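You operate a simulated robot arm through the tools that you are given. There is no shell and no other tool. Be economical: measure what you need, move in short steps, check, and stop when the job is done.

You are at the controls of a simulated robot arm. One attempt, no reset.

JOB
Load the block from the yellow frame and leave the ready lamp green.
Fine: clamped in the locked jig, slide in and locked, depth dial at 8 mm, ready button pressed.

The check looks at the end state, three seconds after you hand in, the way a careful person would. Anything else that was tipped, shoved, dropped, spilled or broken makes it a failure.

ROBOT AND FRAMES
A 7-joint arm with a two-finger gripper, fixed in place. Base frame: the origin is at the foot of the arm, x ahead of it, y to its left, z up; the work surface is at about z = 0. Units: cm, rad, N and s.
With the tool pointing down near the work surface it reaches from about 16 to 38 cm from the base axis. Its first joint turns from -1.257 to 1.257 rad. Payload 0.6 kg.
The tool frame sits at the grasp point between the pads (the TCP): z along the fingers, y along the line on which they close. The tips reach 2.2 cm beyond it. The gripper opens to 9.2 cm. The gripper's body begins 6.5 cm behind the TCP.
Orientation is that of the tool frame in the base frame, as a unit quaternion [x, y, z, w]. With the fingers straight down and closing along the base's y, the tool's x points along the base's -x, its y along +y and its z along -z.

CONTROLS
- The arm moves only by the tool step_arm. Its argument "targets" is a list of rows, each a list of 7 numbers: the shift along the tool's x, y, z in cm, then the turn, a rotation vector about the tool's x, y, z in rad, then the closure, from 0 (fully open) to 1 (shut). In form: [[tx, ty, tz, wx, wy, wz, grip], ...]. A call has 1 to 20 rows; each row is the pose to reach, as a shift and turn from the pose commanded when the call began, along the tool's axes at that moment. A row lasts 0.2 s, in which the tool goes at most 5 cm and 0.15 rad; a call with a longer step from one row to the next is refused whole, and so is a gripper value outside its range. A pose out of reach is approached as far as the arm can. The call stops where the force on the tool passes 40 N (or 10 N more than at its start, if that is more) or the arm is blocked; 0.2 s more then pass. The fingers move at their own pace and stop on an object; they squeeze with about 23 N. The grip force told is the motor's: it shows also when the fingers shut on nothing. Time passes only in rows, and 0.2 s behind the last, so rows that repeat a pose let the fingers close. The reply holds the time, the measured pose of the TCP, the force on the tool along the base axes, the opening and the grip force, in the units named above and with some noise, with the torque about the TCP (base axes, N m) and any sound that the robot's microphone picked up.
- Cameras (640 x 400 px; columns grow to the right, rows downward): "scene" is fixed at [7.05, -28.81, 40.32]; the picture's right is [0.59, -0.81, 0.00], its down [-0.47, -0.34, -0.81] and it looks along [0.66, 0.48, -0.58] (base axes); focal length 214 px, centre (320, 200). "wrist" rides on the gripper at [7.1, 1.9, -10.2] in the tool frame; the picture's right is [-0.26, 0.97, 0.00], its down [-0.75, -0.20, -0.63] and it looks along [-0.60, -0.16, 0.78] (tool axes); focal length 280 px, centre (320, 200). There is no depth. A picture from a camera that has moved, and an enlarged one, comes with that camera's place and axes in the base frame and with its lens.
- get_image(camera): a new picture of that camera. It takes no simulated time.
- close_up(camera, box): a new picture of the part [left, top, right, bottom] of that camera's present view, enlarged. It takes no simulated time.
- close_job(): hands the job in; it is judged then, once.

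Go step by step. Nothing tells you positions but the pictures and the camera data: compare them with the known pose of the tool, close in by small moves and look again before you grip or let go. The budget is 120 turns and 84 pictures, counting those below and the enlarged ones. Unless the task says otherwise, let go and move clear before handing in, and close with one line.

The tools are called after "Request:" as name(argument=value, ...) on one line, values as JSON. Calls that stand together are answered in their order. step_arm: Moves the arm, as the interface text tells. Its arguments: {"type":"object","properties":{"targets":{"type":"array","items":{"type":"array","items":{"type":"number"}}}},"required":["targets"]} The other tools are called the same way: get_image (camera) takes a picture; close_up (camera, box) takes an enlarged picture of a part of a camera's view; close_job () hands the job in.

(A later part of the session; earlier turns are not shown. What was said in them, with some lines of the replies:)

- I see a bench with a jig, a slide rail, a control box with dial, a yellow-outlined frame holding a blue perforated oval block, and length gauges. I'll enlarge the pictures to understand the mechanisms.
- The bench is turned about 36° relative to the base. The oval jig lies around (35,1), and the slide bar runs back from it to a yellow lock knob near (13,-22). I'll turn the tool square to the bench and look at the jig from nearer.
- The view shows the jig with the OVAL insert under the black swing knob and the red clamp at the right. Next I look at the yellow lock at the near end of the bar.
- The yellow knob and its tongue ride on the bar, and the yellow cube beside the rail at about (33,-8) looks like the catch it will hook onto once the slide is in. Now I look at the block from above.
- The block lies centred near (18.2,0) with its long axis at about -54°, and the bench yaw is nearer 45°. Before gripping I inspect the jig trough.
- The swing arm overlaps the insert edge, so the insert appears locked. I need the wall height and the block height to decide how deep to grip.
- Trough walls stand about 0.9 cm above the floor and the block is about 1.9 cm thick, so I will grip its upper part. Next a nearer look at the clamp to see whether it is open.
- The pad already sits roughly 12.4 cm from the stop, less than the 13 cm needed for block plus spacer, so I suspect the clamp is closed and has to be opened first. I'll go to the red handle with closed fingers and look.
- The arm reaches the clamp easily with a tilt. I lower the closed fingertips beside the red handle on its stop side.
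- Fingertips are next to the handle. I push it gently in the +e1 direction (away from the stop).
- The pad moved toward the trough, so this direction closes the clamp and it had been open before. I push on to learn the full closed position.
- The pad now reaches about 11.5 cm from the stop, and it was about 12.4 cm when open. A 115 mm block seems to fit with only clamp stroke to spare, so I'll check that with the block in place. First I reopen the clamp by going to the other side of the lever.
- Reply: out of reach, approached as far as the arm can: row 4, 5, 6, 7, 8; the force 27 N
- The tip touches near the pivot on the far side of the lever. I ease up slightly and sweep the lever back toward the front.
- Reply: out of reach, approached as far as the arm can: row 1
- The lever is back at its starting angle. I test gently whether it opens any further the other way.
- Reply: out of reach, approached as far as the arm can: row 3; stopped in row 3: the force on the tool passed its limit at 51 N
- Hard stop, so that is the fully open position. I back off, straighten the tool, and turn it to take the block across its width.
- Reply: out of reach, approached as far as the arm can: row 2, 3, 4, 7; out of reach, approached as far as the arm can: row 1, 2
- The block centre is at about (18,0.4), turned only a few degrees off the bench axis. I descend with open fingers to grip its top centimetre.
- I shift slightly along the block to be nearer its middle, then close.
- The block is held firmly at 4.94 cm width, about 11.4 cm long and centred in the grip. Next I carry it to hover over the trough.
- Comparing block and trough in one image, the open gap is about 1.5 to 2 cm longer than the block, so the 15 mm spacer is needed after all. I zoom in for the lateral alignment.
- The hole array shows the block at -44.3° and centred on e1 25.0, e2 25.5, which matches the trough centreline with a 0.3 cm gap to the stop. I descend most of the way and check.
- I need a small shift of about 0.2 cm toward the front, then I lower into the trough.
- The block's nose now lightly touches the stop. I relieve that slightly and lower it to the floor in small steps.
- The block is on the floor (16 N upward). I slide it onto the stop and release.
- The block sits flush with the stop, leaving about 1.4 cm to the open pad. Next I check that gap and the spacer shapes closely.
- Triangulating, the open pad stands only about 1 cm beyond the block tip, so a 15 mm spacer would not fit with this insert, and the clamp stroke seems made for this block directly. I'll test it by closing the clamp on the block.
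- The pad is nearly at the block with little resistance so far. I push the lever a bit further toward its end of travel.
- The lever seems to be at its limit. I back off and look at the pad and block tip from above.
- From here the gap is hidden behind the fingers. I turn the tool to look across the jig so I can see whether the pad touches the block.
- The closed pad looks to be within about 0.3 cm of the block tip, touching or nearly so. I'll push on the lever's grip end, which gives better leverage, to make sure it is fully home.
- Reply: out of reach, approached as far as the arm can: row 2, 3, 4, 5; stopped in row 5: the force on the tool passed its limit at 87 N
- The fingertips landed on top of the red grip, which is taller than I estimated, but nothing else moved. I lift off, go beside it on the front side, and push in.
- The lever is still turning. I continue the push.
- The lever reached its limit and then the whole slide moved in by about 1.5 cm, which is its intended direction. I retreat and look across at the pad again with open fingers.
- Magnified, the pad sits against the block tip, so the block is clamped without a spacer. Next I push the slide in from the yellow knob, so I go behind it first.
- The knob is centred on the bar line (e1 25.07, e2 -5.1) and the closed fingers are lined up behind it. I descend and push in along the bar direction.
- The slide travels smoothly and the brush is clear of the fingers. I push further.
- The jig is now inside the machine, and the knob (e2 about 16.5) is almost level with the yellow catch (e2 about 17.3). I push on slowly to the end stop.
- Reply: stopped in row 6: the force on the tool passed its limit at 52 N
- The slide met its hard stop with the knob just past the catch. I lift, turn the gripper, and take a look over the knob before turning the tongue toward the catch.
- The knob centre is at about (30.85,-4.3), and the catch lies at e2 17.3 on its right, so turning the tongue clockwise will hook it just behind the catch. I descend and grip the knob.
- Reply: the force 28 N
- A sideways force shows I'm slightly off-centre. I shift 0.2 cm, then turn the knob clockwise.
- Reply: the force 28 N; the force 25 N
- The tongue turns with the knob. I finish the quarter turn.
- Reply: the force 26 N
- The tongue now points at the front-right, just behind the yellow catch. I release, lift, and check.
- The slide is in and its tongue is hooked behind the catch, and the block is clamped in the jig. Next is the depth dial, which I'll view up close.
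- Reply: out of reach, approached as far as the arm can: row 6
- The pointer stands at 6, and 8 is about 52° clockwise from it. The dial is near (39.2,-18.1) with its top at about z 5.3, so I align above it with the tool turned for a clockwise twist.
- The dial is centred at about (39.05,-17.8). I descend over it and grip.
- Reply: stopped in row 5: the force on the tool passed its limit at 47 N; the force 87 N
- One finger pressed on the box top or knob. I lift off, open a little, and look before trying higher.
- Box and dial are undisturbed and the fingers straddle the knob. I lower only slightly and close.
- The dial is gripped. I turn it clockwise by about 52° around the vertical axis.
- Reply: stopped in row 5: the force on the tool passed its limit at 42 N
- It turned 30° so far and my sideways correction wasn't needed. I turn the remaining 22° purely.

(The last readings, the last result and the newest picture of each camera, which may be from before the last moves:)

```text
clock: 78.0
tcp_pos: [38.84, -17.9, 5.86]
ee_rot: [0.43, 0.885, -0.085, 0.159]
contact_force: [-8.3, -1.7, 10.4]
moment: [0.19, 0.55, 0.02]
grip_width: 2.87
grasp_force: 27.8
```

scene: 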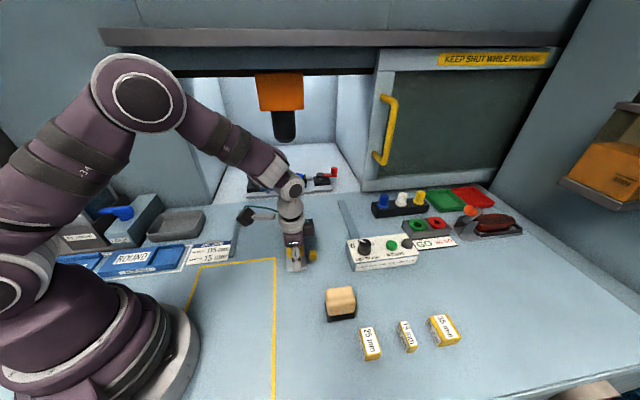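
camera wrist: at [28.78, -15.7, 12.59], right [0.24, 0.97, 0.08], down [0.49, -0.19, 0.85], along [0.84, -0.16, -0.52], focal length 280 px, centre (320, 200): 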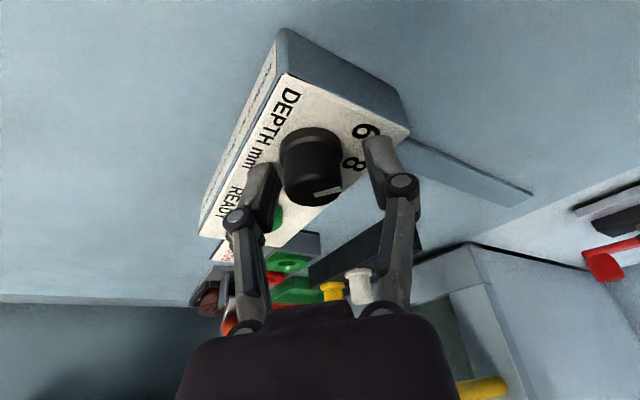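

That makes about 52° in total. I release, rise, and check the pointer.

Request:
step_arm(targets=[[0, 0, 0, 0, 0, 0, 0.7], [0, 0, 0, 0, 0, 0, 0.4], [0, 0, 0, 0, 0, 0, 0.4], [-0.3, 0, -1.5, 0, 0, 0, 0.4], [-0.6, 0, -3, 0, 0, 0, 0.4], [0, 0, -5, 0, 0, 0, 0.4]])

Request:
close_up(camera="wrist", box=[220, 50, 420, 210])

```text
clock: 79.3
tcp_pos: [37.71, -16.39, 10.65]
ee_rot: [0.429, 0.885, -0.085, 0.159]
contact_force: [0.5, -0.4, 0.0]
moment: [-0.01, 0.0, 0.0]
grip_width: 5.53
grasp_force: 0.1
```

```text
2.50 times, centred on (320, 130) of wrist
camera zoom: at [32.98, -7.15, 17.61], right [0.91, 0.4, 0.08], down [0.15, -0.5, 0.85], along [0.38, -0.77, -0.52], focal length 701 px, centre (320, 375)
```

zoom: 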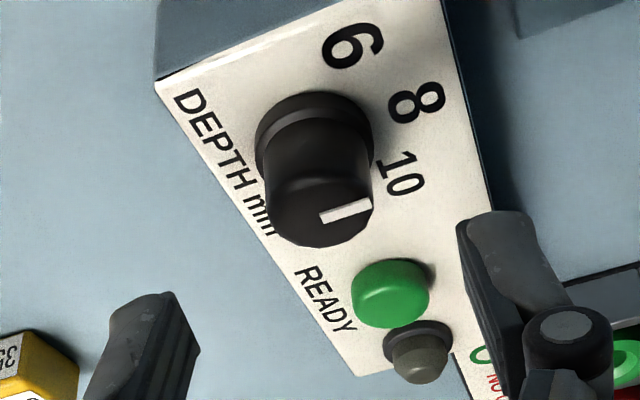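

The pointer now points straight at 8. Next I press the green READY button at about (43,-21.9), so I turn and tilt the closed fingers outward to reach it.

Request:
step_arm(targets=[[-0.5, -0.4, -0.8, -0.037, 0, -0.101, 0.7], [-1.0, -0.8, -0.87, -0.074, 0, -0.202, 1], [-1.5, -1.0, -0.87, -0.11, 0, -0.303, 1], [-1.99, -1.24, -0.87, -0.147, 0, -0.404, 1], [-1.99, -1.24, -0.87, -0.147, 0, -0.404, 1]])

Request:
step_arm(targets=[[0, 0, 0, 0, -0.12, 0, 1], [0, 0, 0, 0, -0.24, 0, 1], [0, 0, 0, 0, -0.36, 0, 1], [0, 0, 0, 0, -0.45, 0, 1], [0, 0, 0, 0, -0.45, 0, 1]])

```text
clock: 80.5
tcp_pos: [37.72, -18.34, 12.12]
ee_rot: [0.229, 0.957, -0.049, 0.17]
contact_force: [0.1, -0.1, 0.2]
moment: [-0.03, 0.01, 0.01]
grip_width: 0.0
grasp_force: 22.6
```

```text
clock: 81.8
tcp_pos: [37.78, -18.31, 12.06]
ee_rot: [0.215, 0.894, -0.1, 0.379]
contact_force: [-0.2, -1.3, -0.3]
moment: [0.02, -0.03, 0.01]
grip_width: 0.01
grasp_force: 22.3
```

Request:
step_arm(targets=[[-1.5, -0.3, 1.8, 0, 0, 0, 1], [-2, -0.5, 3.8, 0, 0, 0, 1], [-1.5, -0.7, 5.5, 0, 0, 0, 1], [-0.83, -0.81, 6.43, 0, 0, 0, 1], [-0.83, -0.81, 6.43, 0, 0, 0, 1]])

Request:
close_up(camera="scene", box=[325, 195, 445, 275])

```text
clock: 83.0
tcp_pos: [42.04, -21.56, 8.19]
ee_rot: [0.215, 0.894, -0.101, 0.379]
contact_force: [-0.1, -0.2, -0.3]
moment: [-0.01, 0.0, 0.0]
grip_width: 0.0
grasp_force: 22.9
```

```text
5.00 times, centred on (385, 235) of scene
camera zoom: at [7.05, -28.81, 40.32], right [0.59, -0.81, 0.0], down [-0.47, -0.34, -0.81], along [0.66, 0.48, -0.58], focal length 1072 px, centre (-5, 25)
```

zoom: 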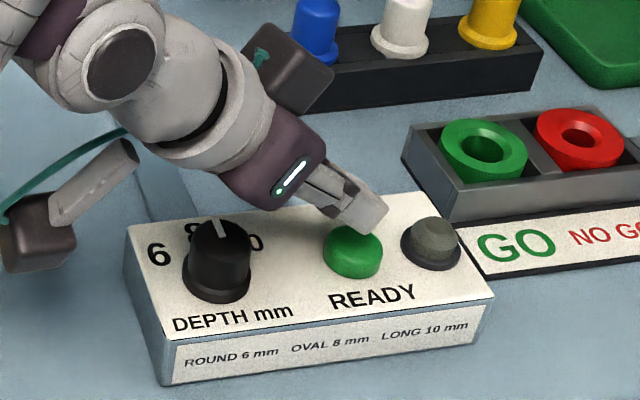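

The tip is above the button, slightly to its front. I shift 0.5 cm outward and press down in small steps.

Request:
step_arm(targets=[[-0.31, 0.23, 0.32, 0, 0, 0, 1], [0.23, 0.23, 0.84, 0, 0, 0, 1], [0.59, 0.23, 1.19, 0, 0, 0, 1], [0.84, 0.23, 1.43, 0, 0, 0, 1], [1.02, 0.23, 1.6, 0, 0, 0, 1]])

Request:
close_up(camera="scene", box=[325, 195, 445, 275])

```text
clock: 84.2
tcp_pos: [42.41, -21.57, 6.6]
ee_rot: [0.215, 0.894, -0.101, 0.379]
contact_force: [-0.3, -0.6, 0.2]
moment: [-0.02, 0.02, 0.0]
grip_width: 0.0
grasp_force: 23.4
```

```text
5.00 times, centred on (385, 235) of scene
camera zoom: at [7.05, -28.81, 40.32], right [0.59, -0.81, 0.0], down [-0.47, -0.34, -0.81], along [0.66, 0.48, -0.58], focal length 1072 px, centre (-5, 25)
```

zoom: 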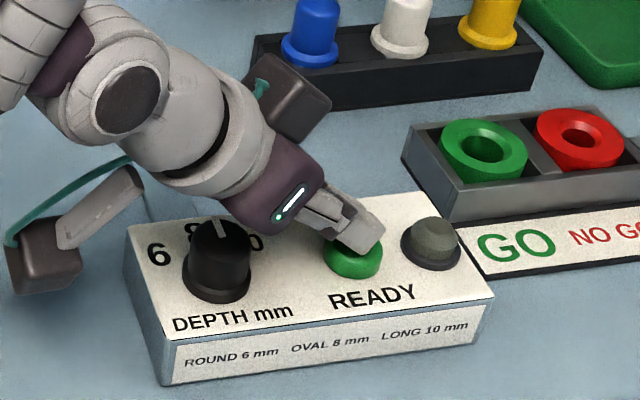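

I keep pressing straight down.

Request:
step_arm(targets=[[0.14, 0, 0.14, 0, 0, 0, 1], [0.28, 0, 0.28, 0, 0, 0, 1], [0.42, 0, 0.42, 0, 0, 0, 1], [0.56, 0, 0.56, 0, 0, 0, 1], [0.7, 0, 0.7, 0, 0, 0, 1], [0.84, 0, 0.84, 0, 0, 0, 1]])

Request:
close_up(camera="scene", box=[325, 195, 445, 275])

```text
clock: 85.3
tcp_pos: [42.86, -21.72, 5.91]
ee_rot: [0.213, 0.892, -0.102, 0.385]
contact_force: [3.6, -1.2, 8.7]
moment: [-0.08, -0.16, 0.0]
grip_width: 0.63
grasp_force: 28.1
heard: click
stopped in row 5: the force on the tool passed its limit at 43 N (the readings are from after the stop); the commanded pose is now the measured one
```

```text
5.00 times, centred on (385, 235) of scene
camera zoom: at [7.05, -28.81, 40.33], right [0.59, -0.81, 0.0], down [-0.47, -0.34, -0.81], along [0.66, 0.48, -0.58], focal length 1072 px, centre (-5, 25)
```

zoom: 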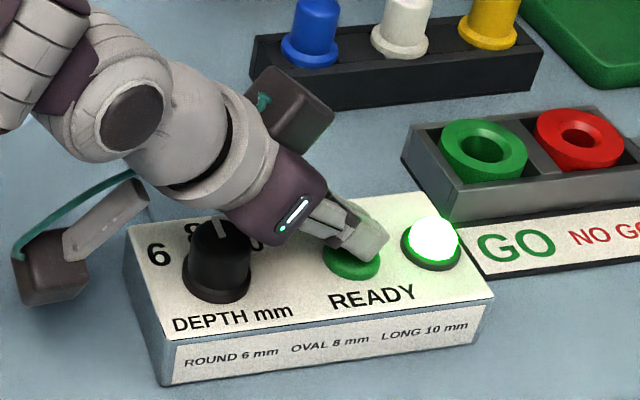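

A click, and the ready lamp lit green. I retreat straight up and check the end state.

Request:
step_arm(targets=[[-0.7, 0, -0.7, 0, 0, 0, 1], [-1.8, 0, -1.8, 0, 0, 0, 1], [-2.5, 0, -4, 0, 0, 0, 1], [-2, 0, -7, 0, 0.1, 0, 1], [-1, 0, -10, 0, 0.2, 0, 1], [0, 0, -12, 0, 0.3, 0, 1], [0, 0, -12, 0, 0.3, 0, 1]])

Request:
get_image(camera="scene")

Request:
close_up(camera="scene", box=[240, 155, 440, 285])

```text
clock: 86.9
tcp_pos: [34.87, -17.58, 14.02]
ee_rot: [0.227, 0.94, -0.068, 0.245]
contact_force: [0.5, 0.3, 0.1]
moment: [0.01, -0.01, 0.0]
grip_width: 0.0
grasp_force: 28.0
```

```text
5 pictures are left
```

scene: 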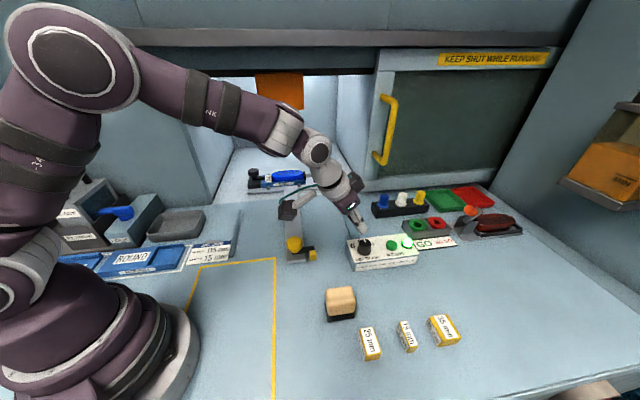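

```text
3.08 times, centred on (340, 220) of scene
camera zoom: at [7.05, -28.81, 40.32], right [0.59, -0.81, 0.0], down [-0.47, -0.34, -0.81], along [0.66, 0.48, -0.58], focal length 660 px, centre (258, 138)
```

zoom: 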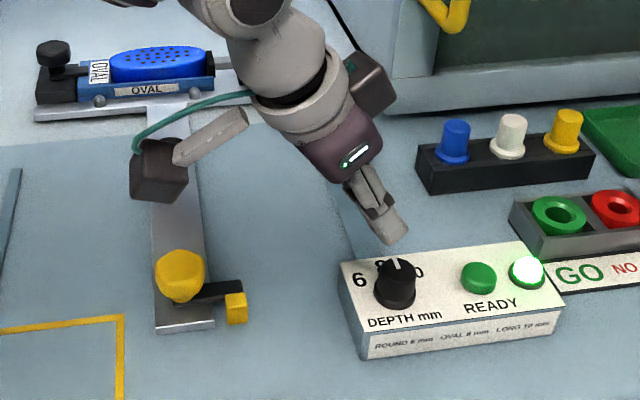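

The lamp is still green with the arm clear. The block sits clamped in the locked jig, the slide is in with its tongue behind the catch, the dial is at 8, and nothing else was disturbed, so I'm handing in.

Request:
close_job()

```text
The job is handed in.
```

The block from the yellow frame is clamped in the locked oval jig, the slide is in and locked, the dial is at 8 mm, and the ready lamp is green. I left out the 15 mm spacer on the job card, because the clamp pad closed directly on the block and left no room for it.
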